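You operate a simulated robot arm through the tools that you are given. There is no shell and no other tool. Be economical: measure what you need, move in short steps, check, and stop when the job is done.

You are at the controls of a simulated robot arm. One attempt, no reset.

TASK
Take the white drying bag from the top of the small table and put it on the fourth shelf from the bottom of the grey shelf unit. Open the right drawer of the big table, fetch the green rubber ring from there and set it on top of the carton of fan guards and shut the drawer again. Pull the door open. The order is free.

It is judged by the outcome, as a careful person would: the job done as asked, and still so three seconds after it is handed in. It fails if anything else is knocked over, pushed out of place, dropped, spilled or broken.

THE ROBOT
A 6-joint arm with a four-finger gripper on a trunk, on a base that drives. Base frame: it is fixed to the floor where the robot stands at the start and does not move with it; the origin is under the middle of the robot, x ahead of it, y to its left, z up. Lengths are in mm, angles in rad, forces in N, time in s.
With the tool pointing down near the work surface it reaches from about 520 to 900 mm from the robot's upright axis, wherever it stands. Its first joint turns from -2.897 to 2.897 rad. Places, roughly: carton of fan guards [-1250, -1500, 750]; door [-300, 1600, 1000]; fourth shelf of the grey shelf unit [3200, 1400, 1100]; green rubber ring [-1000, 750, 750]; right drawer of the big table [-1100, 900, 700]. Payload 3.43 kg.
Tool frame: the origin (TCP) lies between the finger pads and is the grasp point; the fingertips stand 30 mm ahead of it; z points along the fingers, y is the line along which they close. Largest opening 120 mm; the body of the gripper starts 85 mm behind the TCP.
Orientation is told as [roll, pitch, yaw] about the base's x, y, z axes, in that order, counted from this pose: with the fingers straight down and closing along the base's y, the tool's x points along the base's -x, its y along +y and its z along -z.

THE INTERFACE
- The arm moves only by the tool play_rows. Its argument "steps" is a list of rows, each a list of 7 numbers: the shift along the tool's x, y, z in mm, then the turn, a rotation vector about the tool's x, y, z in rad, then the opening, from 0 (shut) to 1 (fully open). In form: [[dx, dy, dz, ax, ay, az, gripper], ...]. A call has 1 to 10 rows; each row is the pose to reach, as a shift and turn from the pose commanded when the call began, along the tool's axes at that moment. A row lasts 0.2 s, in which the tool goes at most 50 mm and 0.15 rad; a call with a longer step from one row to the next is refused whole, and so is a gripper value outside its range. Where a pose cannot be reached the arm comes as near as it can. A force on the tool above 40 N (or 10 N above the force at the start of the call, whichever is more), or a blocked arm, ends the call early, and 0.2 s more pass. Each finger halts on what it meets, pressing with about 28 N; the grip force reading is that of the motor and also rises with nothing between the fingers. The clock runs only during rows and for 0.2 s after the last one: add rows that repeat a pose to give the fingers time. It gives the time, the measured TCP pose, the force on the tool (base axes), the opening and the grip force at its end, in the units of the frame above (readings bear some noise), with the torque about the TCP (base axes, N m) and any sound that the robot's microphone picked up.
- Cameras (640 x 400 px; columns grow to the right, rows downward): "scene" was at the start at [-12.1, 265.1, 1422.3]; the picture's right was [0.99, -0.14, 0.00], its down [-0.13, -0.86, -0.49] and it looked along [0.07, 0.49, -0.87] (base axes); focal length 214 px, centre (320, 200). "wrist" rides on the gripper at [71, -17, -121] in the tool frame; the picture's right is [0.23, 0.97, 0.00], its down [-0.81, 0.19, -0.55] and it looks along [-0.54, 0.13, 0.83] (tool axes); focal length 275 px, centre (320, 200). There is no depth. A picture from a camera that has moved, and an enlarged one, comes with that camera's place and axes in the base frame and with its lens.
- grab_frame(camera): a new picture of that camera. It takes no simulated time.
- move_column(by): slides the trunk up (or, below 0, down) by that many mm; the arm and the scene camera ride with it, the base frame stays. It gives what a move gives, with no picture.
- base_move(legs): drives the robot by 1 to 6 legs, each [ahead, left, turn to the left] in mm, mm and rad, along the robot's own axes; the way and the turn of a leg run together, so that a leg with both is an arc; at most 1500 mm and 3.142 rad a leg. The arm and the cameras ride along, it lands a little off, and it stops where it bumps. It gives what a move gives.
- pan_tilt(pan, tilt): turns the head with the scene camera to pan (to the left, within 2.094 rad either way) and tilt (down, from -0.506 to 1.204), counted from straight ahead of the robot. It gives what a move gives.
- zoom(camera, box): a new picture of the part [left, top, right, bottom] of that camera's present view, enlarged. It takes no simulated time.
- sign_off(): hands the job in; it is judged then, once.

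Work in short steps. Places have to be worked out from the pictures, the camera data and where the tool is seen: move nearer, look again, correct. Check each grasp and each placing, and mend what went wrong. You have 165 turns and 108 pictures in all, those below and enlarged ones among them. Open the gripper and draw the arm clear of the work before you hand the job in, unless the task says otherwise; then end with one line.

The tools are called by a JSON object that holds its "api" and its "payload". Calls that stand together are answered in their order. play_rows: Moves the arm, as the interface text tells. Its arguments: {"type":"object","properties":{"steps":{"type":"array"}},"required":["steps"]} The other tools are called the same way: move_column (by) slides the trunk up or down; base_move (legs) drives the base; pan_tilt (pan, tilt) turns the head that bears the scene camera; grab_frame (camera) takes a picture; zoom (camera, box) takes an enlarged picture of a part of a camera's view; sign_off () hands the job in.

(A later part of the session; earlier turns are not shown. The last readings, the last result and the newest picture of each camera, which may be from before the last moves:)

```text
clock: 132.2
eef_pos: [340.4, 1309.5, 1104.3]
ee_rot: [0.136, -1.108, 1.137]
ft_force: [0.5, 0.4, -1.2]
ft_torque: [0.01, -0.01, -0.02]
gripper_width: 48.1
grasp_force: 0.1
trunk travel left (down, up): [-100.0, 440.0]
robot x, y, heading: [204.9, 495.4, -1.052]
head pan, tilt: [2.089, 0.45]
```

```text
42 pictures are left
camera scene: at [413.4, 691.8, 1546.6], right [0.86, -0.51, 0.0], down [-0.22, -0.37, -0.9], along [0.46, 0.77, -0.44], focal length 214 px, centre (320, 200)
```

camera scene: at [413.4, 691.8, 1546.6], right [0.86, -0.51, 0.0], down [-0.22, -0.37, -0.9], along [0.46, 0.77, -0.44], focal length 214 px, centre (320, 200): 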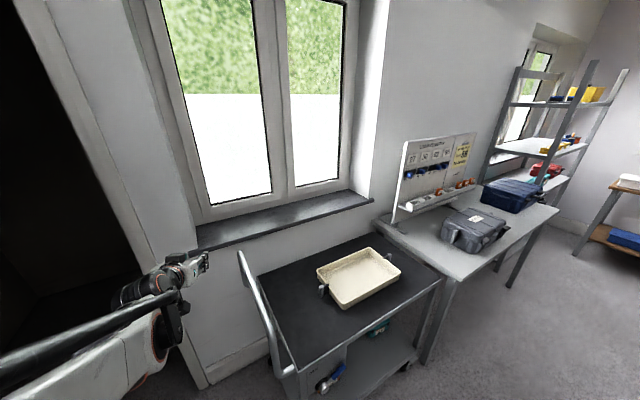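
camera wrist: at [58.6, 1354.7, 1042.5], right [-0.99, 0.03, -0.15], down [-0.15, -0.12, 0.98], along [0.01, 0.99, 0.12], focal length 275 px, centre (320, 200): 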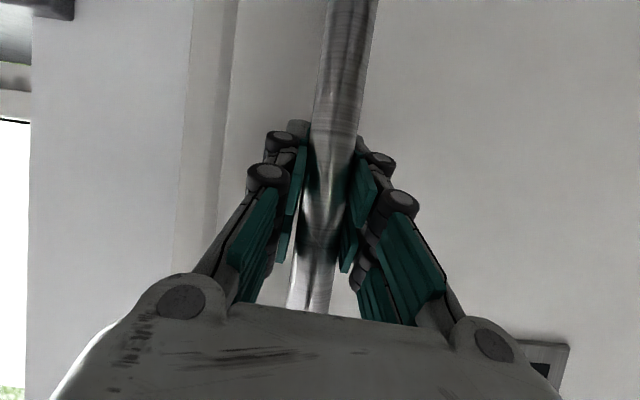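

Continue: turn, shift, and partially turn, then look at the door from the wrist/scene.

{"api": "base_move", "payload": {"legs": [[0, 0, 0.317], [122, 126, 0], [0, 0, 0.17]]}}

{"api": "pan_tilt", "payload": {"pan": 2.09, "tilt": 0.8}}

{"api": "grab_frame", "payload": {"camera": "scene"}}

{"api": "grab_frame", "payload": {"camera": "wrist"}}

```text
clock: 135.4
eef_pos: [122.9, 1290.9, 1102.7]
ee_rot: [0.137, -1.107, 1.62]
ft_force: [-0.5, 0.1, -0.4]
ft_torque: [0.04, 0.0, 0.0]
gripper_width: 48.2
grasp_force: 0.1
trunk travel left (down, up): [-100.0, 440.0]
robot x, y, heading: [380.0, 506.7, -0.572]
head pan, tilt: [2.089, 0.45]
```

```text
clock: 136.2
eef_pos: [122.6, 1291.3, 1104.8]
ee_rot: [0.136, -1.109, 1.619]
ft_force: [-0.2, 0.3, 0.3]
ft_torque: [-0.01, 0.01, -0.04]
gripper_width: 48.0
grasp_force: 0.1
trunk travel left (down, up): [-100.0, 440.0]
robot x, y, heading: [379.4, 505.1, -0.574]
head pan, tilt: [2.089, 0.799]
```

```text
41 pictures are left
camera scene: at [473.0, 776.0, 1532.3], right [1.0, -0.06, 0.0], down [-0.03, -0.57, -0.82], along [0.05, 0.82, -0.57], focal length 214 px, centre (320, 200)
```

scene: 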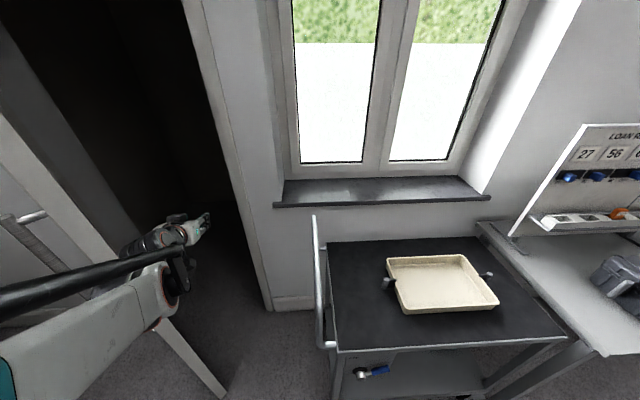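

```text
40 pictures are left
camera wrist: at [161.7, 1157.4, 1091.4], right [-0.95, -0.27, -0.15], down [-0.11, -0.16, 0.98], along [-0.29, 0.95, 0.12], focal length 275 px, centre (320, 200)
```

wrist: 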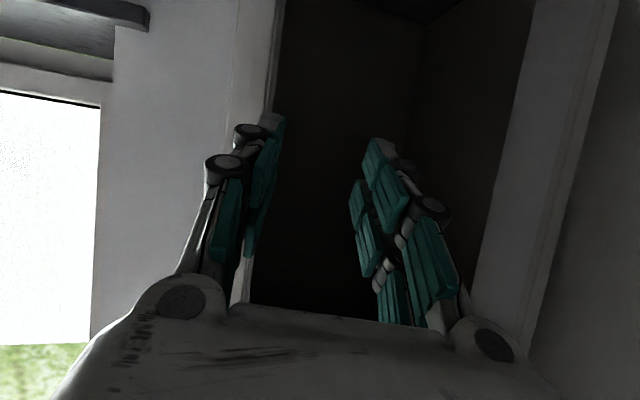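

The arm is inside the doorway, clear behind the door edge. Turn left slightly to near contact, then rotate about the hinge to push it further open.

{"api": "base_move", "payload": {"legs": [[0, 0, 0.12], [-108, -296, -0.2]]}}

{"api": "grab_frame", "payload": {"camera": "scene"}}

```text
clock: 138.1
eef_pos: [-12.5, 1203.8, 1102.9]
ee_rot: [0.128, -1.106, 1.691]
ft_force: [0.3, -0.7, 1.6]
ft_torque: [-0.03, 0.02, 0.03]
gripper_width: 48.0
grasp_force: 0.1
trunk travel left (down, up): [-100.0, 440.0]
robot x, y, heading: [290.5, 439.0, -0.498]
head pan, tilt: [2.089, 0.799]
stopped in leg 2: the force on the tool passed its limit at 65 N (the readings are from after the stop); the commanded pose is now the measured one
```

```text
39 pictures are left
camera scene: at [372.0, 710.8, 1530.2], right [1.0, -0.03, 0.0], down [-0.02, -0.59, -0.81], along [0.02, 0.81, -0.59], focal length 214 px, centre (320, 200)
```

scene: 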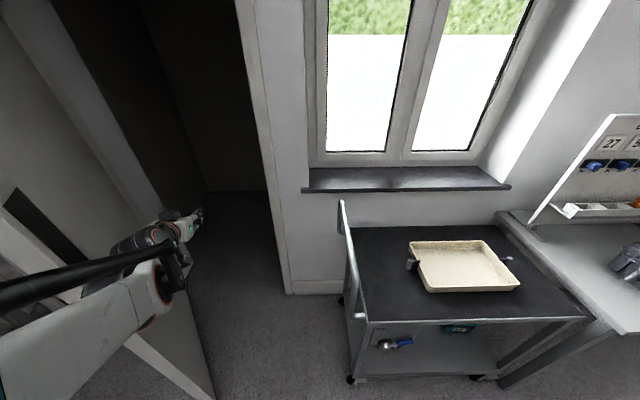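

Impact at first contact stopped the leg; now touching, push gently on with small arcs.

{"api": "base_move", "payload": {"legs": [[-29, -73, -0.05]]}}

{"api": "grab_frame", "payload": {"camera": "scene"}}

```text
clock: 139.2
eef_pos: [-82.9, 1185.9, 1102.1]
ee_rot: [0.124, -1.105, 1.719]
ft_force: [0.0, 0.1, -0.5]
ft_torque: [0.03, 0.01, 0.02]
gripper_width: 48.1
grasp_force: 0.0
trunk travel left (down, up): [-100.0, 440.0]
robot x, y, heading: [245.0, 430.6, -0.484]
head pan, tilt: [2.089, 0.799]
```

```text
38 pictures are left
camera scene: at [314.2, 703.7, 1529.4], right [1.0, -0.01, 0.0], down [-0.01, -0.6, -0.8], along [0.01, 0.8, -0.6], focal length 214 px, centre (320, 200)
```

scene: 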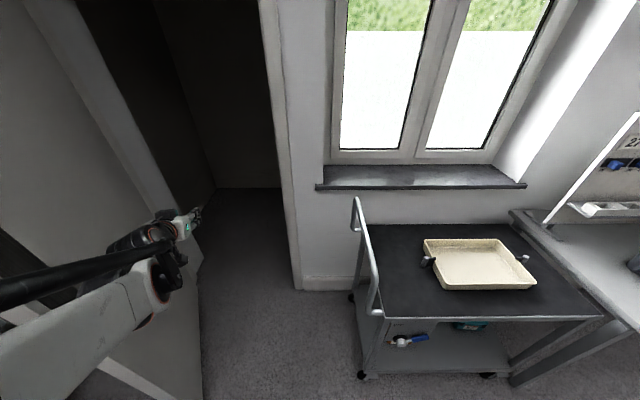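

Moving on in contact; next 0.1 rad.

{"api": "base_move", "payload": {"legs": [[-62, -141, -0.1]]}}

{"api": "grab_frame", "payload": {"camera": "scene"}}

```text
clock: 140.6
eef_pos: [-140.0, 1130.8, 1102.3]
ee_rot: [0.125, -1.105, 1.622]
ft_force: [-3.1, -0.4, 0.8]
ft_torque: [0.02, -0.16, -0.28]
gripper_width: 48.0
grasp_force: 0.2
trunk travel left (down, up): [-100.0, 440.0]
robot x, y, heading: [109.4, 346.9, -0.574]
head pan, tilt: [2.089, 0.799]
```

```text
37 pictures are left
camera scene: at [210.3, 611.6, 1528.8], right [0.99, -0.12, 0.0], down [-0.07, -0.6, -0.8], along [0.09, 0.79, -0.61], focal length 214 px, centre (320, 200)
```

scene: 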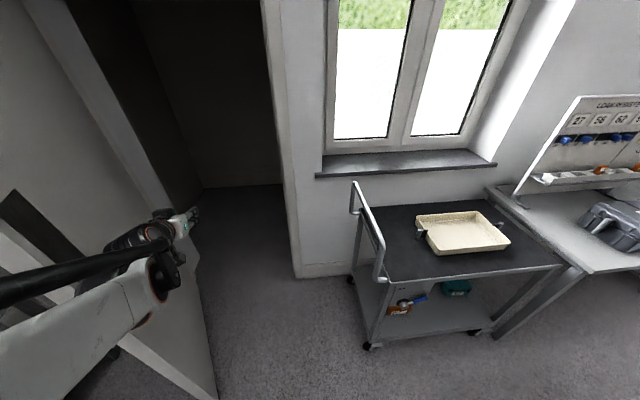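

Door edge now computes to ~58° open. One more push of 0.25 rad.

{"api": "base_move", "payload": {"legs": [[-160, -348, -0.25]]}}

{"api": "grab_frame", "payload": {"camera": "scene"}}

```text
clock: 143.0
eef_pos: [-289.0, 1004.0, 1101.8]
ee_rot: [0.127, -1.104, 1.377]
ft_force: [0.2, 0.4, -0.2]
ft_torque: [0.0, 0.0, 0.02]
gripper_width: 47.9
grasp_force: 0.1
trunk travel left (down, up): [-100.0, 440.0]
robot x, y, heading: [-231.1, 183.5, -0.819]
head pan, tilt: [2.089, 0.799]
```

```text
36 pictures are left
camera scene: at [-73.1, 414.8, 1527.7], right [0.93, -0.36, 0.0], down [-0.22, -0.57, -0.79], along [0.29, 0.73, -0.61], focal length 214 px, centre (320, 200)
```

scene: 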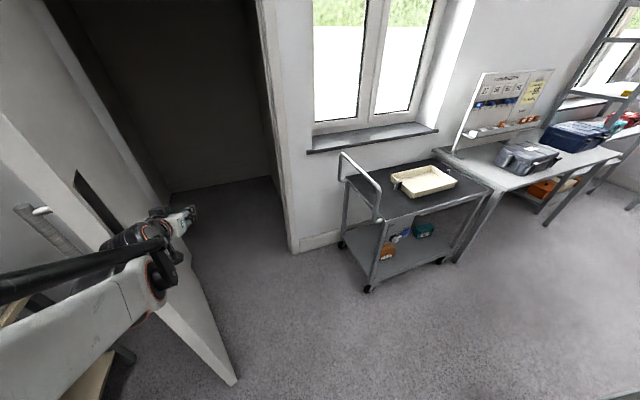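

Door is ~67° open and standing. Now turn the robot to bring the arm over the small table for the bag.

{"api": "base_move", "payload": {"legs": [[0, 0, -1.786]]}}

{"api": "pan_tilt", "payload": {"pan": 2.09, "tilt": 0.8}}

{"api": "grab_frame", "payload": {"camera": "scene"}}

```text
clock: 147.7
eef_pos: [577.6, 60.2, 1102.2]
ee_rot: [0.125, -1.104, -0.41]
ft_force: [0.5, -0.7, 0.3]
ft_torque: [-0.03, -0.01, 0.01]
gripper_width: 47.9
grasp_force: 0.1
trunk travel left (down, up): [-100.0, 440.0]
robot x, y, heading: [-232.3, 181.7, -2.609]
head pan, tilt: [2.089, 0.799]
```

```text
clock: 148.3
eef_pos: [577.3, 58.8, 1103.2]
ee_rot: [0.127, -1.104, -0.407]
ft_force: [0.2, 0.2, -0.5]
ft_torque: [0.01, 0.03, 0.01]
gripper_width: 47.8
grasp_force: 0.1
trunk travel left (down, up): [-100.0, 440.0]
robot x, y, heading: [-237.2, 185.2, -2.607]
head pan, tilt: [2.089, 0.799]
```

```text
35 pictures are left
camera scene: at [-46.9, -27.8, 1526.3], right [-0.57, -0.82, 0.0], down [-0.52, 0.36, -0.78], along [0.64, -0.44, -0.63], focal length 214 px, centre (320, 200)
```

scene: 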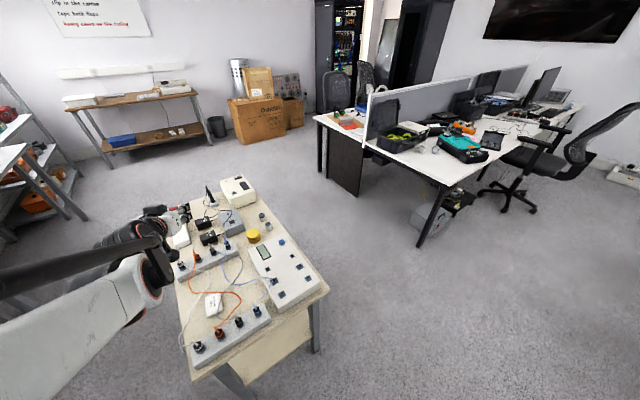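

Let me zoom on the bag and its surrounding cables.

{"api": "zoom", "payload": {"camera": "scene", "box": [165, 240, 285, 355]}}

{"api": "play_rows", "payload": {"steps": [[0, 0, -15, 0, 0.14, 0, 0.7], [0, 0, -30, 0, 0.28, 0, 0.7], [0, 0, -45, 0, 0.42, 0, 0.7], [0, 0, -60, 0, 0.56, 0, 0.7], [0, 0, -75, 0, 0.7, 0, 0.7], [0, 0, -85, 0, 0.84, 0, 0.7], [0, 0, -85, 0, 0.98, 0, 0.7], [0, 0, -85, 0, 1.11, 0, 0.7]]}}

{"api": "grab_frame", "payload": {"camera": "wrist"}}

```text
3.48 times, centred on (225, 298) of scene
camera zoom: at [-46.9, -27.8, 1526.3], right [-0.57, -0.82, 0.0], down [-0.52, 0.36, -0.78], along [0.64, -0.44, -0.63], focal length 746 px, centre (650, -139)
```

zoom: 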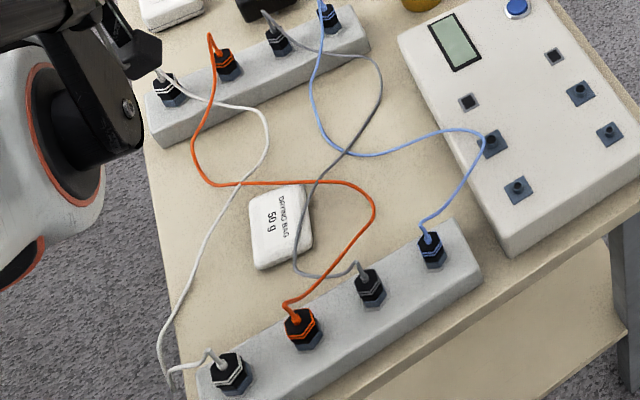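

```text
clock: 150.1
eef_pos: [504.9, 78.5, 1138.3]
ee_rot: [0.056, 0.002, -0.298]
ft_force: [0.6, 1.0, 0.4]
ft_torque: [0.02, 0.0, -0.05]
gripper_width: 84.1
grasp_force: 0.2
trunk travel left (down, up): [-100.0, 440.0]
robot x, y, heading: [-233.1, 185.0, -2.602]
head pan, tilt: [2.089, 0.799]
```

```text
33 pictures are left
camera wrist: at [429.5, 77.3, 1258.2], right [0.06, 1.0, 0.06], down [0.82, -0.08, 0.56], along [0.56, 0.01, -0.83], focal length 275 px, centre (320, 200)
```

wrist: 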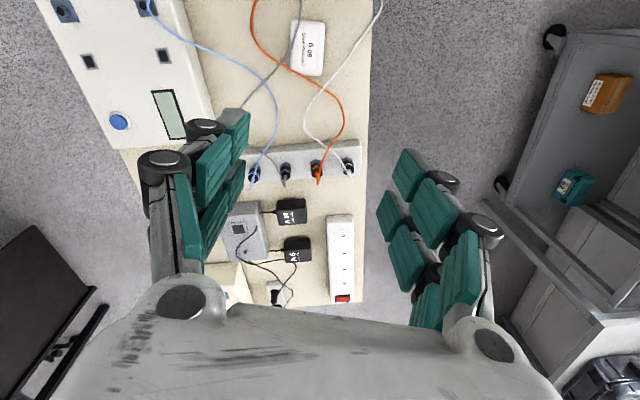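

Confirmed "DRYING BAG 50 g". A grey cable runs by its right side; get closer with the wrist camera.

{"api": "play_rows", "payload": {"steps": [[15, 0, 40, 0.02, 0, -0.03, 0.7], [30, 0, 85, 0.04, 0, -0.06, 0.7], [45, 0, 130, 0.056, 0, -0.1, 0.7], [55, 0, 170, 0.056, 0, -0.1, 0.7], [55, 0, 210, 0.056, 0, -0.1, 0.7]]}}

{"api": "grab_frame", "payload": {"camera": "wrist"}}

```text
clock: 151.3
eef_pos: [456.1, 108.2, 930.3]
ee_rot: [0.001, -0.003, -0.196]
ft_force: [0.1, 0.1, 0.9]
ft_torque: [-0.02, -0.01, -0.03]
gripper_width: 84.1
grasp_force: 0.0
trunk travel left (down, up): [-100.0, 440.0]
robot x, y, heading: [-234.2, 183.0, -2.604]
head pan, tilt: [2.089, 0.799]
```

```text
32 pictures are left
camera wrist: at [380.9, 105.4, 1050.0], right [-0.04, 1.0, 0.0], down [0.83, 0.03, 0.55], along [0.55, 0.02, -0.83], focal length 275 px, centre (320, 200)
```

wrist: 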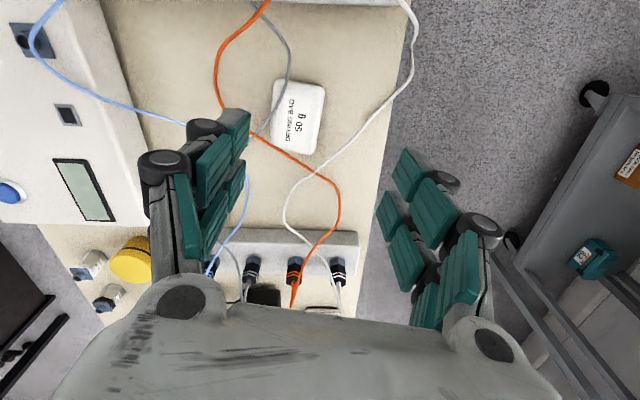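

Zoom on the bag from the wrist.

{"api": "zoom", "payload": {"camera": "wrist", "box": [210, 20, 370, 180]}}

```text
2.50 times, centred on (290, 100) of wrist
camera zoom: at [380.9, 105.4, 1050.0], right [-0.04, 1.0, 0.0], down [0.83, 0.03, 0.55], along [0.55, 0.02, -0.83], focal length 688 px, centre (395, 450)
```

zoom: 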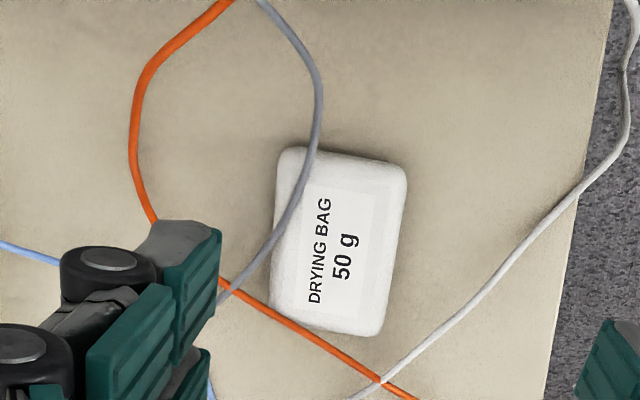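

The grey cable lies over the bag's -y corner and orange passes its far end. Best grip: along the bag's long axis, offset to its free (+y) side at y≈96; then slide out +y before lifting. Rotate the tool by -1.44 rad above it.

{"api": "play_rows", "payload": {"steps": [[-2, -1, 6, 0, 0, 0.144, 0.7], [-4, -2, 12, 0, 0, 0.288, 0.7], [-7, -2, 18, 0, 0, 0.432, 0.7], [-9, -3, 24, 0, 0, 0.576, 0.7], [-11, -4, 30, 0, 0, 0.72, 0.7], [-13, -5, 36, 0, 0, 0.864, 0.7], [-15, -6, 42, 0, 0, 1.008, 0.7], [-18, -6, 48, 0, 0, 1.152, 0.7], [-20, -7, 54, 0, 0, 1.296, 0.7], [-22, -8, 60, 0, 0, 1.44, 0.7]]}}

{"api": "zoom", "payload": {"camera": "wrist", "box": [200, 60, 460, 230]}}

```text
clock: 153.5
eef_pos: [474.5, 94.8, 870.4]
ee_rot: [0.002, 0.001, -1.638]
ft_force: [0.9, -0.2, -0.1]
ft_torque: [0.01, -0.02, -0.01]
gripper_width: 84.1
grasp_force: 0.0
trunk travel left (down, up): [-100.0, 440.0]
robot x, y, heading: [-238.7, 181.4, -2.603]
head pan, tilt: [2.089, 0.799]
```

```text
2.35 times, centred on (330, 145) of wrist
camera zoom: at [461.9, 167.2, 990.1], right [0.99, 0.16, 0.0], down [0.14, -0.82, 0.55], along [0.09, -0.55, -0.83], focal length 648 px, centre (296, 329)
```

zoom: 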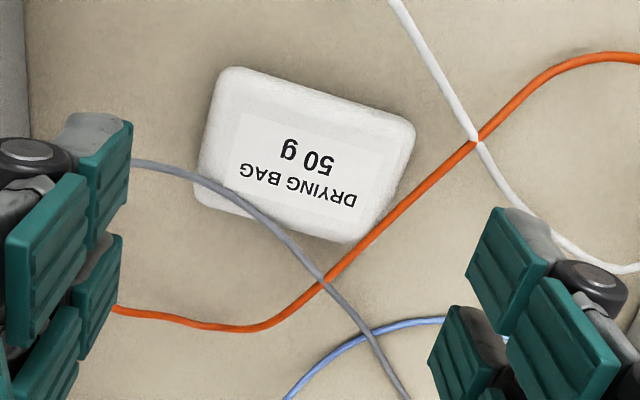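

Clear view: orange leaves enough gap at the bag's far +y corner. Refine: centre (478.5, 99), turn -0.055, opening 76 mm; descend to just above the bag.

{"api": "play_rows", "payload": {"steps": [[4, 4, 30, 0, 0, 0.055, 0.635], [4, 4, 65, 0, 0, 0.055, 0.635], [4, 4, 65, 0, 0, 0.055, 0.635]]}}

{"api": "grab_frame", "payload": {"camera": "wrist"}}

```text
clock: 154.3
eef_pos: [478.8, 98.6, 804.0]
ee_rot: [0.002, 0.0, -1.692]
ft_force: [-0.5, 0.0, 0.5]
ft_torque: [-0.02, 0.06, -0.03]
gripper_width: 76.3
grasp_force: 0.1
trunk travel left (down, up): [-100.0, 440.0]
robot x, y, heading: [-233.7, 185.4, -2.607]
head pan, tilt: [2.089, 0.799]
```

```text
29 pictures are left
camera wrist: at [470.4, 171.2, 924.5], right [0.99, 0.11, 0.0], down [0.09, -0.83, 0.55], along [0.06, -0.55, -0.83], focal length 275 px, centre (320, 200)
```

wrist: 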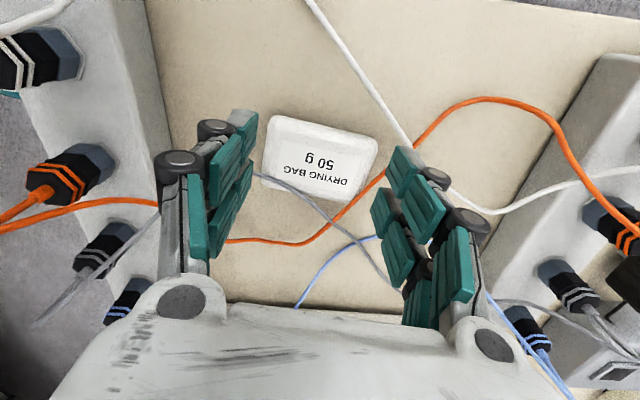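

Alignment matches. Descend 27 mm, watching force.

{"api": "play_rows", "payload": {"steps": [[0, 0, 12, 0, 0, 0, 0.635], [0, 0, 22, 0, 0, 0, 0.635], [0, 0, 28, 0, 0, 0, 0.635], [0, 0, 28, 0, 0, 0, 0.635]]}}

{"api": "zoom", "payload": {"camera": "wrist", "box": [190, 60, 450, 230]}}

```text
clock: 155.3
eef_pos: [479.6, 99.0, 777.8]
ee_rot: [0.001, 0.001, -1.691]
ft_force: [-0.3, 0.6, -0.7]
ft_torque: [-0.01, -0.02, -0.02]
gripper_width: 76.6
grasp_force: 0.0
trunk travel left (down, up): [-100.0, 440.0]
robot x, y, heading: [-233.9, 183.0, -2.608]
head pan, tilt: [2.089, 0.799]
```

```text
2.35 times, centred on (320, 145) of wrist
camera zoom: at [470.2, 171.6, 896.9], right [0.99, 0.11, 0.0], down [0.09, -0.83, 0.55], along [0.06, -0.55, -0.83], focal length 648 px, centre (320, 329)
```

zoom: 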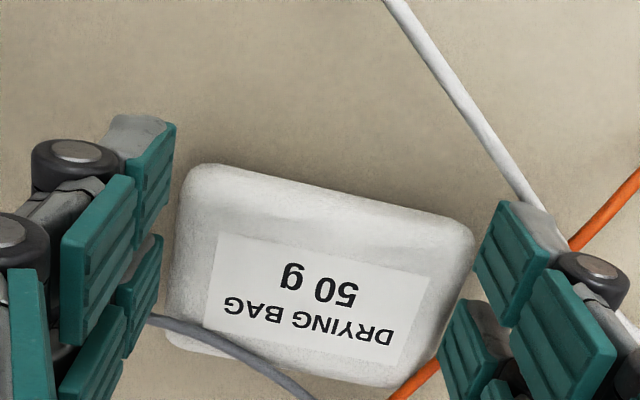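

Fingers straddle the bag's ends. Lower 4 mm more and close.

{"api": "play_rows", "payload": {"steps": [[0, 0, 4, 0, 0, 0, 0.635], [0, 0, 4, 0, 0, 0, 0.58], [0, 0, 4, 0, 0, 0, 0.5], [0, 0, 4, 0, 0, 0, 0.45], [0, 0, 4, 0, 0, 0, 0.45]]}}

{"api": "zoom", "payload": {"camera": "wrist", "box": [190, 60, 450, 230]}}

```text
clock: 156.5
eef_pos: [476.9, 97.8, 776.4]
ee_rot: [0.0, 0.0, -1.692]
ft_force: [-7.5, 0.2, 39.2]
ft_torque: [-0.01, 0.62, -0.07]
gripper_width: 53.1
grasp_force: 17.9
trunk travel left (down, up): [-100.0, 440.0]
robot x, y, heading: [-235.9, 182.0, -2.606]
head pan, tilt: [2.089, 0.799]
```

```text
2.35 times, centred on (320, 145) of wrist
camera zoom: at [468.8, 171.6, 895.2], right [0.99, 0.11, 0.0], down [0.09, -0.83, 0.55], along [0.06, -0.55, -0.83], focal length 648 px, centre (320, 329)
```

zoom: 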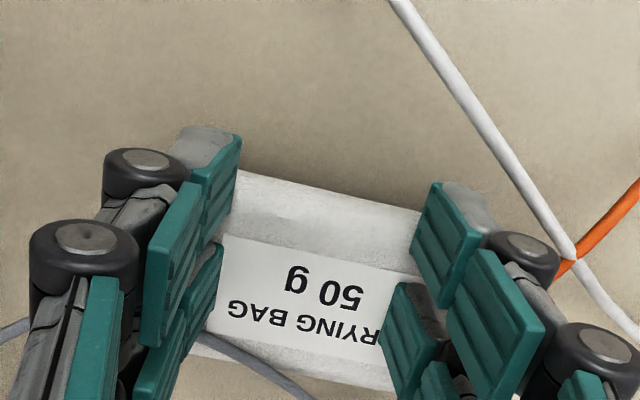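

The fingers closed over the top: bag top is ~745, table lower (~725). Lift, reopen and redo deeper.

{"api": "play_rows", "payload": {"steps": [[0, 0, -12, 0, 0, 0, 0.45], [0, 0, -25, 0, 0, 0, 0.5], [0, 0, -25, 0, 0, 0, 0.66], [0, 0, -25, 0, 0, 0, 0.66]]}}

{"api": "grab_frame", "payload": {"camera": "wrist"}}

```text
clock: 157.5
eef_pos: [478.5, 98.5, 798.9]
ee_rot: [0.001, -0.001, -1.694]
ft_force: [0.7, 0.8, -0.3]
ft_torque: [0.0, 0.01, 0.02]
gripper_width: 79.4
grasp_force: 0.0
trunk travel left (down, up): [-100.0, 440.0]
robot x, y, heading: [-234.7, 186.9, -2.604]
head pan, tilt: [2.089, 0.799]
```

```text
26 pictures are left
camera wrist: at [470.0, 171.0, 918.5], right [0.99, 0.11, 0.0], down [0.09, -0.83, 0.55], along [0.06, -0.55, -0.83], focal length 275 px, centre (320, 200)
```

wrist: 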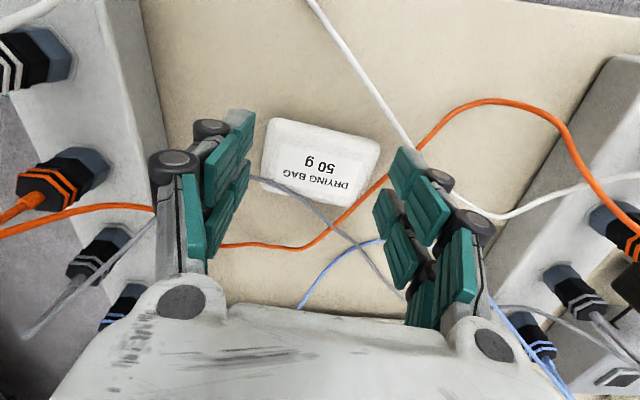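

Clearances to orange and white are OK (7–9 mm). Descend deeper until near the table.

{"api": "play_rows", "payload": {"steps": [[-3, 1, 15, 0, 0, 0, 0.665], [-3, 1, 28, 0, 0, 0, 0.665], [-3, 1, 36, 0, 0, 0, 0.665], [-3, 1, 41, 0, 0, 0, 0.665], [-3, 1, 41, 0, 0, 0, 0.665]]}}

{"api": "zoom", "payload": {"camera": "wrist", "box": [190, 60, 450, 230]}}

```text
clock: 158.7
eef_pos: [478.5, 95.8, 757.5]
ee_rot: [0.002, 0.0, -1.692]
ft_force: [-3.1, 0.1, 6.2]
ft_torque: [-0.03, -0.17, -0.02]
gripper_width: 80.6
grasp_force: 0.2
trunk travel left (down, up): [-100.0, 440.0]
robot x, y, heading: [-234.3, 185.6, -2.606]
head pan, tilt: [2.089, 0.799]
```

```text
2.35 times, centred on (320, 145) of wrist
camera zoom: at [468.9, 168.8, 878.5], right [0.99, 0.11, 0.0], down [0.09, -0.83, 0.55], along [0.06, -0.55, -0.83], focal length 648 px, centre (320, 329)
```

zoom: 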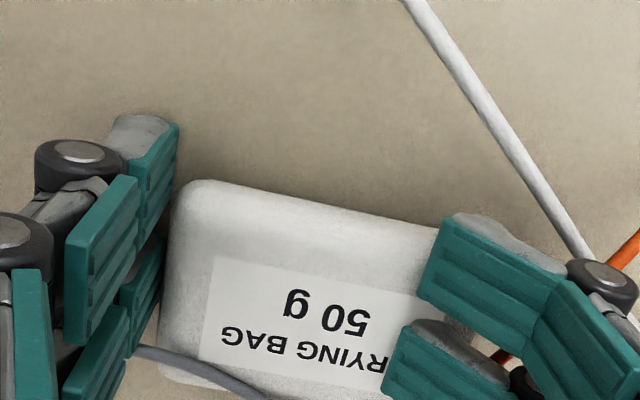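

The right finger is catching the bag's edge. Lift, widen slightly and shift +2 in x, −4 in y, then descend again.

{"api": "play_rows", "payload": {"steps": [[0, 0, -15, 0, 0, 0, 0.665], [-2, 1, -32, 0, 0, 0, 0.68], [-4, 3, -32, 0, 0, 0, 0.705], [-4, 3, -15, 0, 0, 0, 0.705], [-4, 3, -5, 0, 0, 0, 0.705], [-4, 3, 0, 0, 0, 0, 0.705], [-4, 3, 0, 0, 0, 0, 0.705]]}}

{"api": "zoom", "payload": {"camera": "wrist", "box": [190, 60, 450, 230]}}

```text
clock: 160.3
eef_pos: [482.0, 91.4, 757.3]
ee_rot: [0.002, -0.001, -1.691]
ft_force: [-1.2, -0.2, 2.7]
ft_torque: [-0.01, -0.11, 0.04]
gripper_width: 86.5
grasp_force: 0.1
trunk travel left (down, up): [-100.0, 440.0]
robot x, y, heading: [-238.5, 183.2, -2.604]
head pan, tilt: [2.089, 0.799]
```

```text
2.35 times, centred on (320, 145) of wrist
camera zoom: at [472.4, 164.0, 877.3], right [0.99, 0.11, 0.0], down [0.09, -0.83, 0.55], along [0.06, -0.55, -0.83], focal length 648 px, centre (320, 329)
```

zoom: 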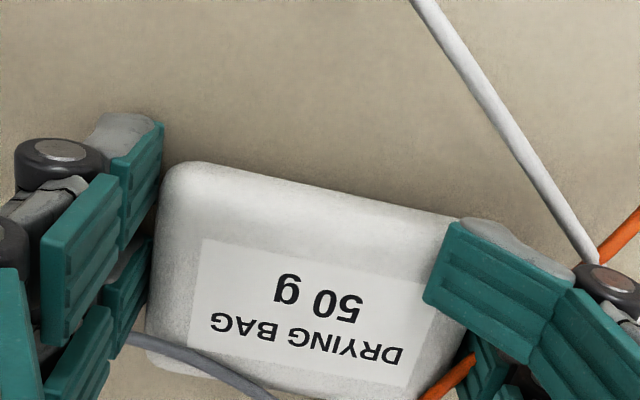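

Cables leave too little room at that end. Instead I'll press lightly on the bag's top with closed fingers and drag it toward +y/−x, out from under the grey cable. First lift, close, and position.

{"api": "play_rows", "payload": {"steps": [[0, 0, -20, 0, 0, 0, 0.705], [0, 0, -50, 0, 0, 0, 0.705], [0, 0, -50, 0, 0, 0, 0.4], [0, -7, -50, 0, 0, 0, 0.1], [0, -7, -50, 0, 0, 0, 0], [0, -7, -40, 0, 0, 0, 0], [0, -7, -30, 0, 0, 0, 0], [0, -7, -24, 0, 0, 0, 0]]}}

{"api": "grab_frame", "payload": {"camera": "wrist"}}

```text
clock: 162.1
eef_pos: [475.9, 92.9, 781.3]
ee_rot: [0.004, 0.002, -1.691]
ft_force: [0.1, -0.1, 0.4]
ft_torque: [0.0, -0.03, 0.01]
gripper_width: 0.0
grasp_force: 28.0
trunk travel left (down, up): [-100.0, 440.0]
robot x, y, heading: [-234.7, 182.1, -2.605]
head pan, tilt: [2.089, 0.799]
```

```text
23 pictures are left
camera wrist: at [466.4, 165.0, 901.3], right [0.99, 0.11, 0.0], down [0.09, -0.83, 0.55], along [0.06, -0.55, -0.83], focal length 275 px, centre (320, 200)
```

wrist: 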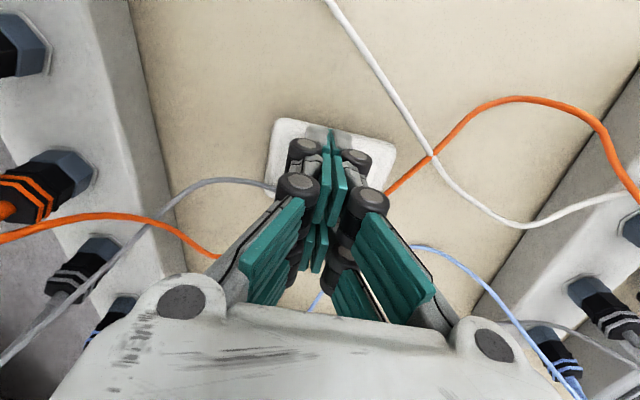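

Lower in small steps until a light press.

{"api": "play_rows", "payload": {"steps": [[0, 0, 2, 0, 0, 0, 0], [0, 0, 4, 0, 0, 0, 0], [0, 0, 5, 0, 0, 0, 0], [0, 0, 5, 0, 0, 0, 0]]}}

```text
clock: 163.1
eef_pos: [476.3, 91.3, 775.7]
ee_rot: [0.0, -0.001, -1.69]
ft_force: [-1.3, -0.1, -0.5]
ft_torque: [0.0, 0.01, 0.02]
gripper_width: 0.0
grasp_force: 27.4
trunk travel left (down, up): [-100.0, 440.0]
robot x, y, heading: [-236.3, 184.2, -2.606]
head pan, tilt: [2.089, 0.799]
```

{"api": "play_rows", "payload": {"steps": [[0, 0, 2, 0, 0, 0, 0], [0, 0, 3, 0, 0, 0, 0], [0, 0, 3, 0, 0, 0, 0]]}}

```text
clock: 163.9
eef_pos: [474.8, 91.0, 774.5]
ee_rot: [0.001, 0.0, -1.691]
ft_force: [2.3, -1.7, 10.4]
ft_torque: [-0.05, -0.07, 0.01]
gripper_width: 6.0
grasp_force: 28.2
trunk travel left (down, up): [-100.0, 440.0]
robot x, y, heading: [-236.0, 182.6, -2.604]
head pan, tilt: [2.089, 0.799]
```

Contact at 10 N. Drag toward −x/+y by ~25 mm each.

{"api": "play_rows", "payload": {"steps": [[4, -6, 1, 0, 0, 0, 0], [9, -11, 1, 0, 0, 0, 0], [13, -17, 1, 0, 0, 0, 0], [18, -22, 1, 0, 0, 0, 0], [22, -28, 1, 0, 0, 0, 0], [22, -28, 0, 0, 0, 0, 0], [22, -28, -20, 0, 0, 0, 0], [22, -28, -60, 0, 0, 0, 0]]}}

{"api": "grab_frame", "payload": {"camera": "wrist"}}

```text
clock: 165.7
eef_pos: [450.5, 118.1, 832.5]
ee_rot: [0.0, 0.001, -1.691]
ft_force: [0.2, -0.6, -1.0]
ft_torque: [0.01, 0.04, -0.04]
gripper_width: 0.0
grasp_force: 28.3
trunk travel left (down, up): [-100.0, 440.0]
robot x, y, heading: [-238.7, 183.7, -2.603]
head pan, tilt: [2.089, 0.799]
```

```text
22 pictures are left
camera wrist: at [441.3, 190.9, 952.8], right [0.99, 0.11, 0.0], down [0.09, -0.83, 0.55], along [0.06, -0.55, -0.83], focal length 275 px, centre (320, 200)
```

wrist: 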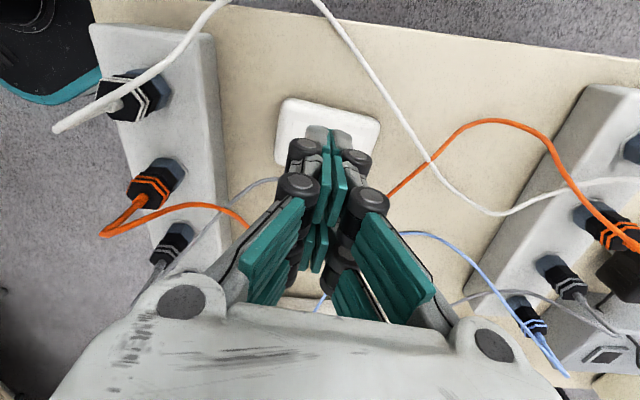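

The bag slid along nicely. Open the fingers and inspect.

{"api": "play_rows", "payload": {"steps": [[0, 0, -20, 0, 0, 0, 0.3], [0, 0, -40, 0, 0, 0, 0.6], [0, 0, -40, 0, 0, 0, 0.75]]}}

{"api": "zoom", "payload": {"camera": "wrist", "box": [200, 60, 460, 230]}}

```text
clock: 166.5
eef_pos: [451.1, 117.8, 874.6]
ee_rot: [0.002, -0.001, -1.691]
ft_force: [0.5, -0.6, 0.1]
ft_torque: [0.03, -0.02, 0.02]
gripper_width: 89.6
grasp_force: 0.1
trunk travel left (down, up): [-100.0, 440.0]
robot x, y, heading: [-236.5, 184.2, -2.605]
head pan, tilt: [2.089, 0.799]
```

```text
2.35 times, centred on (330, 145) of wrist
camera zoom: at [441.0, 189.8, 993.4], right [0.99, 0.11, 0.0], down [0.09, -0.83, 0.55], along [0.06, -0.55, -0.83], focal length 648 px, centre (296, 329)
```

zoom: 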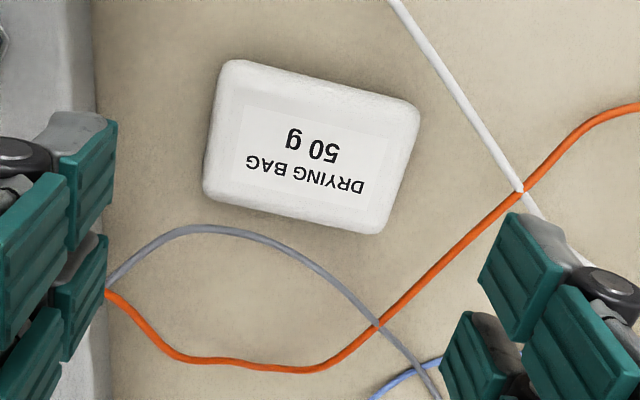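

The bag is now completely free of cables. Grip it along its long axis: centre (455, 105).

{"api": "play_rows", "payload": {"steps": [[-6, 3, 35, 0, 0, 0, 0.75], [-11, 5, 75, 0, 0, 0, 0.75], [-11, 5, 100, 0, 0, 0, 0.75], [-11, 5, 114, 0, 0, 0, 0.75], [-11, 5, 114, 0, 0, 0, 0.75]]}}

{"api": "grab_frame", "payload": {"camera": "wrist"}}

```text
clock: 167.7
eef_pos: [454.9, 106.2, 760.3]
ee_rot: [0.0, 0.0, -1.69]
ft_force: [0.2, -0.6, -0.4]
ft_torque: [-0.04, 0.02, 0.01]
gripper_width: 90.3
grasp_force: 0.0
trunk travel left (down, up): [-100.0, 440.0]
robot x, y, heading: [-231.9, 182.8, -2.608]
head pan, tilt: [2.089, 0.799]
```

```text
20 pictures are left
camera wrist: at [445.1, 178.4, 879.7], right [0.99, 0.11, 0.0], down [0.09, -0.83, 0.55], along [0.06, -0.55, -0.83], focal length 275 px, centre (320, 200)
```

wrist: 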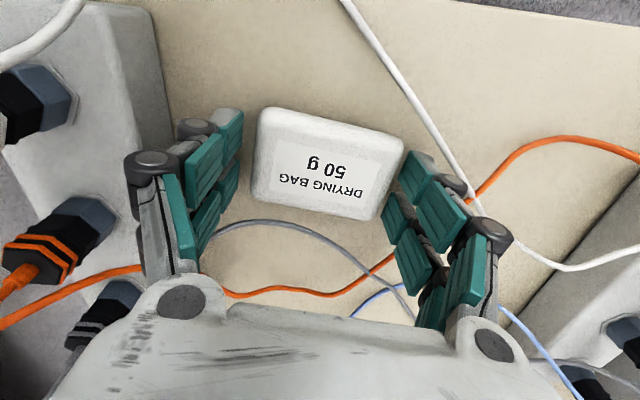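

Straddling the bag cleanly. Close.

{"api": "play_rows", "payload": {"steps": [[0, 0, 2, 0, 0, 0, 0.65], [0, 0, 2, 0, 0, 0, 0.55], [0, 0, 2, 0, 0, 0, 0.45], [0, 0, 2, 0, 0, 0, 0.45]]}}

{"api": "grab_frame", "payload": {"camera": "wrist"}}

```text
clock: 168.7
eef_pos: [454.4, 104.4, 759.7]
ee_rot: [0.001, -0.001, -1.69]
ft_force: [4.7, 0.8, 19.1]
ft_torque: [0.07, -0.15, -0.01]
gripper_width: 79.4
grasp_force: 28.1
trunk travel left (down, up): [-100.0, 440.0]
robot x, y, heading: [-232.7, 182.7, -2.605]
head pan, tilt: [2.089, 0.799]
```

```text
19 pictures are left
camera wrist: at [444.6, 178.3, 878.5], right [0.99, 0.11, 0.0], down [0.09, -0.83, 0.55], along [0.06, -0.55, -0.83], focal length 275 px, centre (320, 200)
```

wrist: 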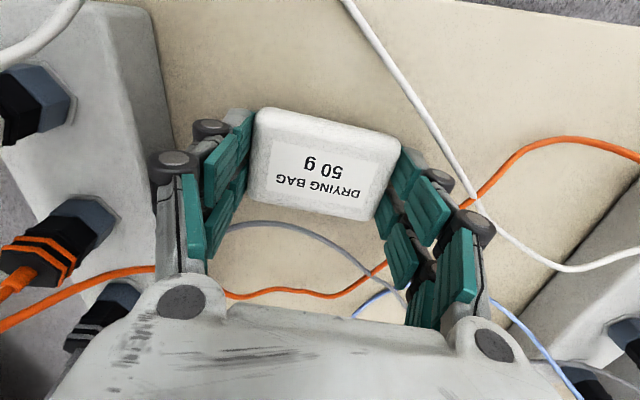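

Gripped at 79 mm. Lift.

{"api": "play_rows", "payload": {"steps": [[0, 0, -8, 0, 0, 0, 0.45], [0, 0, -25, 0, 0, 0, 0.45], [0, 0, -60, 0, 0, 0, 0.45], [0, 0, -105, 0, 0, 0, 0.45], [0, 0, -150, 0, 0, 0, 0.45], [0, 0, -195, 0, 0, 0, 0.45], [0, 0, -240, 0, 0, 0, 0.45]]}}

{"api": "grab_frame", "payload": {"camera": "wrist"}}

```text
clock: 170.3
eef_pos: [454.8, 105.9, 997.9]
ee_rot: [0.001, 0.0, -1.69]
ft_force: [0.1, -0.5, -0.5]
ft_torque: [0.01, 0.04, -0.02]
gripper_width: 79.5
grasp_force: 27.9
trunk travel left (down, up): [-100.0, 440.0]
robot x, y, heading: [-234.7, 184.3, -2.611]
head pan, tilt: [2.089, 0.799]
```

```text
18 pictures are left
camera wrist: at [444.6, 178.4, 1117.0], right [0.99, 0.11, 0.0], down [0.09, -0.83, 0.55], along [0.06, -0.55, -0.83], focal length 275 px, centre (320, 200)
```

wrist: 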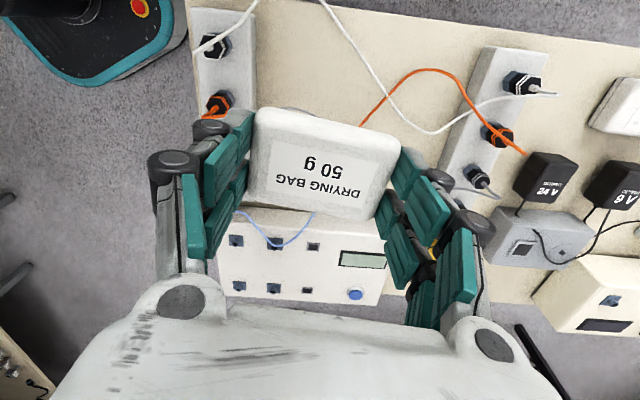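

Bag secured. Raise the column, move out to the free lane, and drive toward the shelf unit with the arm leading.

{"api": "move_column", "payload": {"by": 240}}

{"api": "base_move", "payload": {"legs": [[-203, -345, 0], [-1121, 659, 0], [-776, 456, 0]]}}

{"api": "pan_tilt", "payload": {"pan": -2.09, "tilt": 0.45}}

{"api": "grab_frame", "payload": {"camera": "scene"}}

```text
clock: 172.8
eef_pos: [453.9, 105.2, 1236.5]
ee_rot: [0.002, 0.001, -1.691]
ft_force: [0.1, -0.1, -0.7]
ft_torque: [0.0, -0.03, 0.0]
gripper_width: 79.3
grasp_force: 28.3
trunk travel left (down, up): [-340.0, 200.0]
robot x, y, heading: [-237.6, 186.6, -2.607]
head pan, tilt: [2.089, 0.799]
```

```text
clock: 185.7
eef_pos: [2652.3, 521.3, 1236.3]
ee_rot: [-0.001, 0.0, -1.681]
ft_force: [-0.3, -0.6, -0.9]
ft_torque: [-0.03, 0.0, -0.01]
gripper_width: 79.7
grasp_force: 27.5
trunk travel left (down, up): [-340.0, 200.0]
robot x, y, heading: [1965.0, 591.0, -2.601]
head pan, tilt: [2.089, 0.799]
```

```text
clock: 189.1
eef_pos: [2654.0, 520.9, 1237.1]
ee_rot: [0.001, -0.001, -1.685]
ft_force: [0.6, 0.0, -0.3]
ft_torque: [0.03, -0.01, -0.01]
gripper_width: 79.2
grasp_force: 27.9
trunk travel left (down, up): [-340.0, 200.0]
robot x, y, heading: [1958.1, 594.0, -2.596]
head pan, tilt: [-2.089, 0.45]
```

```text
17 pictures are left
camera scene: at [2080.2, 523.2, 1786.6], right [1.0, 0.03, 0.0], down [0.01, -0.43, -0.9], along [-0.02, 0.9, -0.44], focal length 214 px, centre (320, 200)
```

scene: 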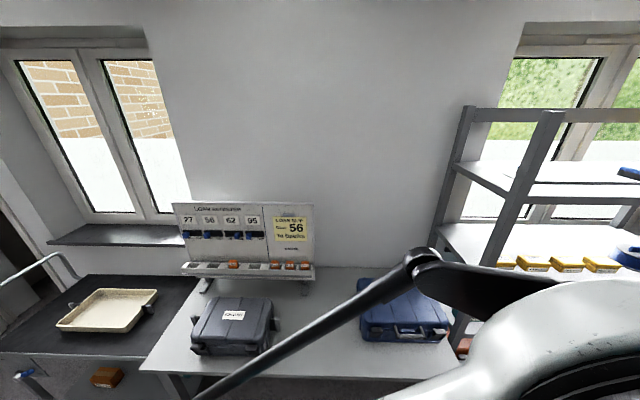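

Move closer to the shelf unit at lower y and turn so the arm points to it.

{"api": "base_move", "payload": {"legs": [[-443, 620, 0], [0, 0, 1.7]]}}

{"api": "play_rows", "payload": {"steps": [[0, 0, 0, 0, 0, -0.15, 0.45], [0, 0, 0, 0, 0, -0.3, 0.45], [0, 0, 0, 0, 0, -0.45, 0.45], [0, 0, 0, 0, 0, -0.6, 0.45], [0, 0, 0, 0, 0, -0.75, 0.45], [0, 0, 0, 0, 0, -0.9, 0.45], [0, 0, 0, 0, 0, -1.05, 0.45], [0, 0, 0, 0, 0, -1.2, 0.45], [0, 0, 0, 0, 0, -1.35, 0.45], [0, 0, 0, 0, 0, -1.5, 0.45]]}}

{"api": "pan_tilt", "payload": {"pan": 2.0, "tilt": 0.45}}

{"api": "grab_frame", "payload": {"camera": "scene"}}

```text
clock: 197.4
eef_pos: [2641.3, 986.9, 1237.1]
ee_rot: [0.0, 0.001, 0.02]
ft_force: [-0.1, -0.2, -0.2]
ft_torque: [-0.03, 0.02, -0.01]
gripper_width: 79.4
grasp_force: 28.1
trunk travel left (down, up): [-340.0, 200.0]
robot x, y, heading: [2662.4, 294.7, -0.886]
head pan, tilt: [-2.089, 0.45]
```

```text
clock: 199.6
eef_pos: [2641.1, 986.7, 1237.2]
ee_rot: [0.001, -0.002, 1.522]
ft_force: [-0.5, 0.3, -1.1]
ft_torque: [-0.01, 0.05, 0.04]
gripper_width: 79.5
grasp_force: 28.5
trunk travel left (down, up): [-340.0, 200.0]
robot x, y, heading: [2660.3, 296.2, -0.894]
head pan, tilt: [-2.089, 0.45]
```

```text
clock: 202.9
eef_pos: [2641.2, 987.2, 1236.4]
ee_rot: [0.0, -0.002, 1.52]
ft_force: [-0.2, 0.4, -1.2]
ft_torque: [-0.02, 0.03, 0.0]
gripper_width: 79.5
grasp_force: 28.3
trunk travel left (down, up): [-340.0, 200.0]
robot x, y, heading: [2657.0, 295.8, -0.892]
head pan, tilt: [2.0, 0.45]
```

```text
16 pictures are left
camera scene: at [2844.7, 516.1, 1786.6], right [0.89, -0.45, 0.0], down [-0.2, -0.39, -0.9], along [0.4, 0.8, -0.44], focal length 214 px, centre (320, 200)
```

scene: 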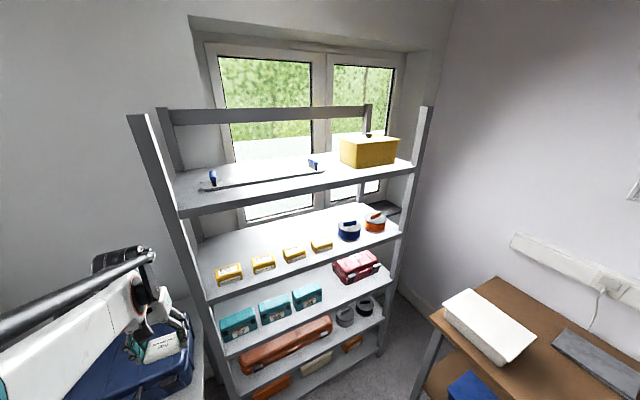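

The fourth shelf from the bottom is the one with small yellow boxes (front y≈1190, x 2718–3664, z≈1100). Zoom for precise free space.

{"api": "zoom", "payload": {"camera": "scene", "box": [190, 190, 400, 310]}}

```text
3.05 times, centred on (295, 250) of scene
camera zoom: at [2844.7, 516.1, 1786.6], right [0.89, -0.45, 0.0], down [-0.2, -0.39, -0.9], along [0.4, 0.8, -0.44], focal length 654 px, centre (396, 48)
```

zoom: 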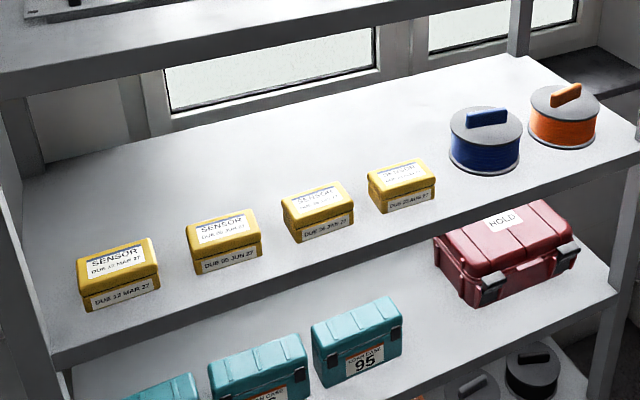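

Plenty of free room behind the yellow boxes (back edge y≈1300, tops z≈1150). I tilt the tool 40° toward the shelf and drive to x≈3020.

{"api": "play_rows", "payload": {"steps": [[0, 0, 0, 0, -0.14, 0, 0.45], [0, 0, 0, 0, -0.28, 0, 0.45], [0, 0, 0, 0, -0.42, 0, 0.45], [0, 0, 0, 0, -0.56, 0, 0.45], [0, 0, 0, 0, -0.7, 0, 0.45]]}}

{"api": "base_move", "payload": {"legs": [[121, 389, 0]]}}

{"api": "grab_frame", "payload": {"camera": "scene"}}

```text
clock: 204.1
eef_pos: [2641.2, 986.0, 1238.0]
ee_rot: [0.001, -0.702, 1.52]
ft_force: [-0.4, 0.1, -1.0]
ft_torque: [0.01, 0.01, 0.02]
gripper_width: 79.5
grasp_force: 28.3
trunk travel left (down, up): [-340.0, 200.0]
robot x, y, heading: [2660.0, 296.2, -0.898]
head pan, tilt: [2.0, 0.45]
```

```text
clock: 206.6
eef_pos: [3024.9, 1136.4, 1236.6]
ee_rot: [0.002, -0.701, 1.518]
ft_force: [0.8, 0.8, 0.2]
ft_torque: [-0.01, 0.01, 0.04]
gripper_width: 79.4
grasp_force: 28.4
trunk travel left (down, up): [-340.0, 200.0]
robot x, y, heading: [3042.0, 443.1, -0.893]
head pan, tilt: [2.0, 0.45]
```

```text
14 pictures are left
camera scene: at [3226.2, 665.9, 1786.4], right [0.89, -0.45, 0.0], down [-0.2, -0.39, -0.9], along [0.41, 0.8, -0.44], focal length 214 px, centre (320, 200)
```

scene: 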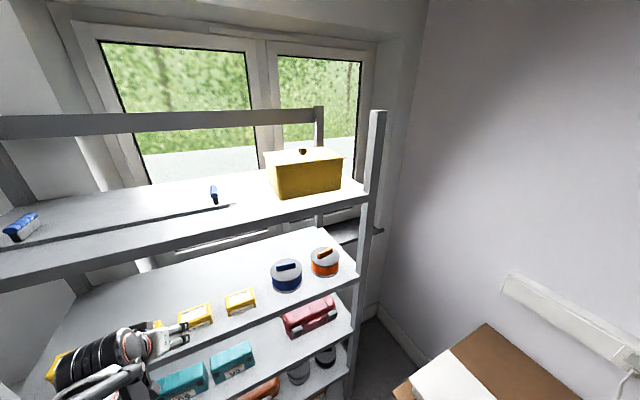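

Zoom to refine the shelf height by triangulation with the previous view.

{"api": "zoom", "payload": {"camera": "scene", "box": [140, 220, 380, 370]}}

{"api": "grab_frame", "payload": {"camera": "wrist"}}

```text
2.67 times, centred on (260, 295) of scene
camera zoom: at [3226.2, 665.9, 1786.4], right [0.89, -0.45, 0.0], down [-0.2, -0.39, -0.9], along [0.41, 0.8, -0.44], focal length 572 px, centre (480, -53)
```

zoom: 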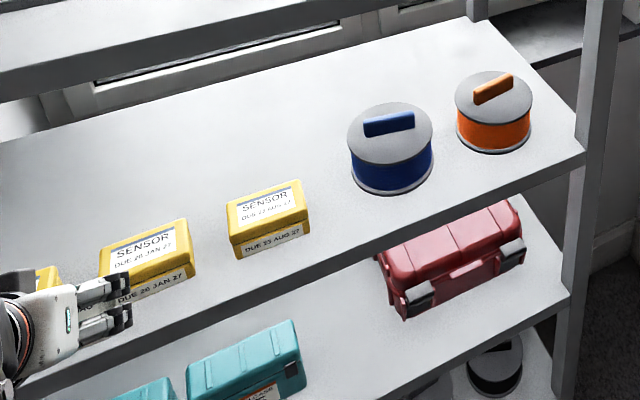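

```text
12 pictures are left
camera wrist: at [3033.9, 1004.1, 1281.9], right [-0.98, -0.12, -0.15], down [-0.18, 0.27, 0.95], along [-0.08, 0.95, -0.29], focal length 275 px, centre (320, 200)
```

wrist: 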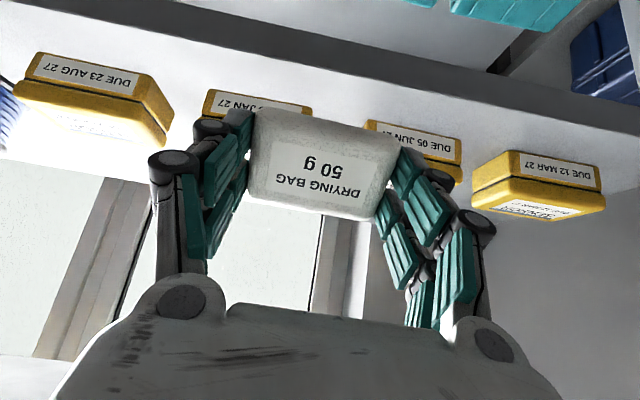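

Triangulated precisely: shelf z≈1130, front y≈1175, boxes y 1212–1258, tops ≈1180. Raise 25 mm and drive 148 mm in +y so the bag lands behind the boxes.

{"api": "move_column", "payload": {"by": 30}}

{"api": "base_move", "payload": {"legs": [[-118, 95, 0]]}}

{"api": "grab_frame", "payload": {"camera": "wrist"}}

{"api": "grab_frame", "payload": {"camera": "scene"}}

```text
clock: 207.4
eef_pos: [3023.8, 1137.4, 1267.2]
ee_rot: [-0.001, -0.702, 1.515]
ft_force: [0.6, -0.1, -0.6]
ft_torque: [-0.01, 0.01, 0.0]
gripper_width: 79.2
grasp_force: 28.1
trunk travel left (down, up): [-370.0, 170.0]
robot x, y, heading: [3039.3, 446.8, -0.898]
head pan, tilt: [2.0, 0.45]
```

```text
clock: 208.9
eef_pos: [3024.8, 1285.1, 1264.6]
ee_rot: [0.0, -0.7, 1.516]
ft_force: [0.1, 0.0, -1.4]
ft_torque: [-0.04, 0.01, -0.04]
gripper_width: 79.2
grasp_force: 27.9
trunk travel left (down, up): [-370.0, 170.0]
robot x, y, heading: [3041.4, 591.8, -0.898]
head pan, tilt: [2.0, 0.45]
stopped in leg 1: the robot was blocked; the commanded pose is now the measured one
```

```text
11 pictures are left
camera wrist: at [3034.0, 1152.2, 1310.1], right [-0.98, -0.12, -0.15], down [-0.18, 0.27, 0.95], along [-0.08, 0.95, -0.29], focal length 275 px, centre (320, 200)
```

wrist: 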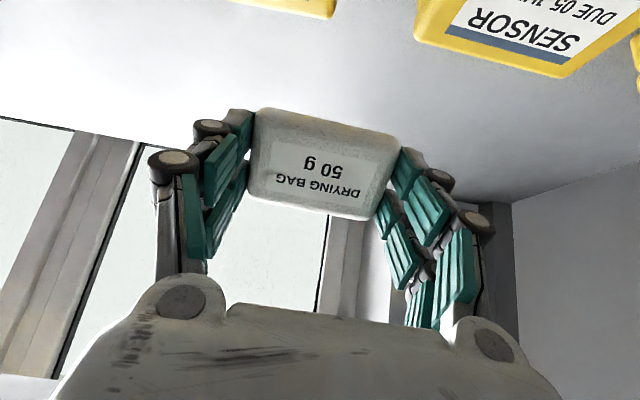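

```text
10 pictures are left
camera scene: at [3225.8, 816.5, 1816.7], right [0.89, -0.45, 0.0], down [-0.2, -0.39, -0.9], along [0.41, 0.8, -0.44], focal length 214 px, centre (320, 200)
```

scene: 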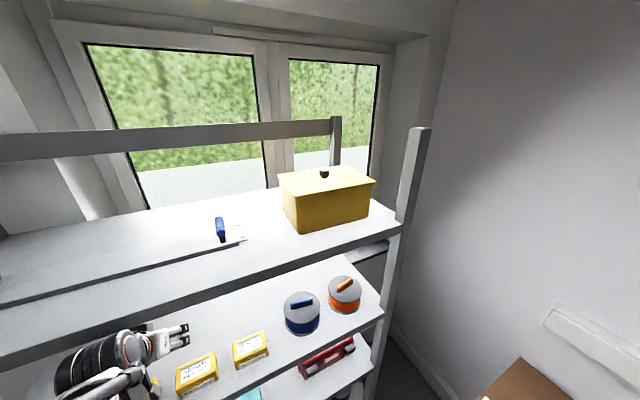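

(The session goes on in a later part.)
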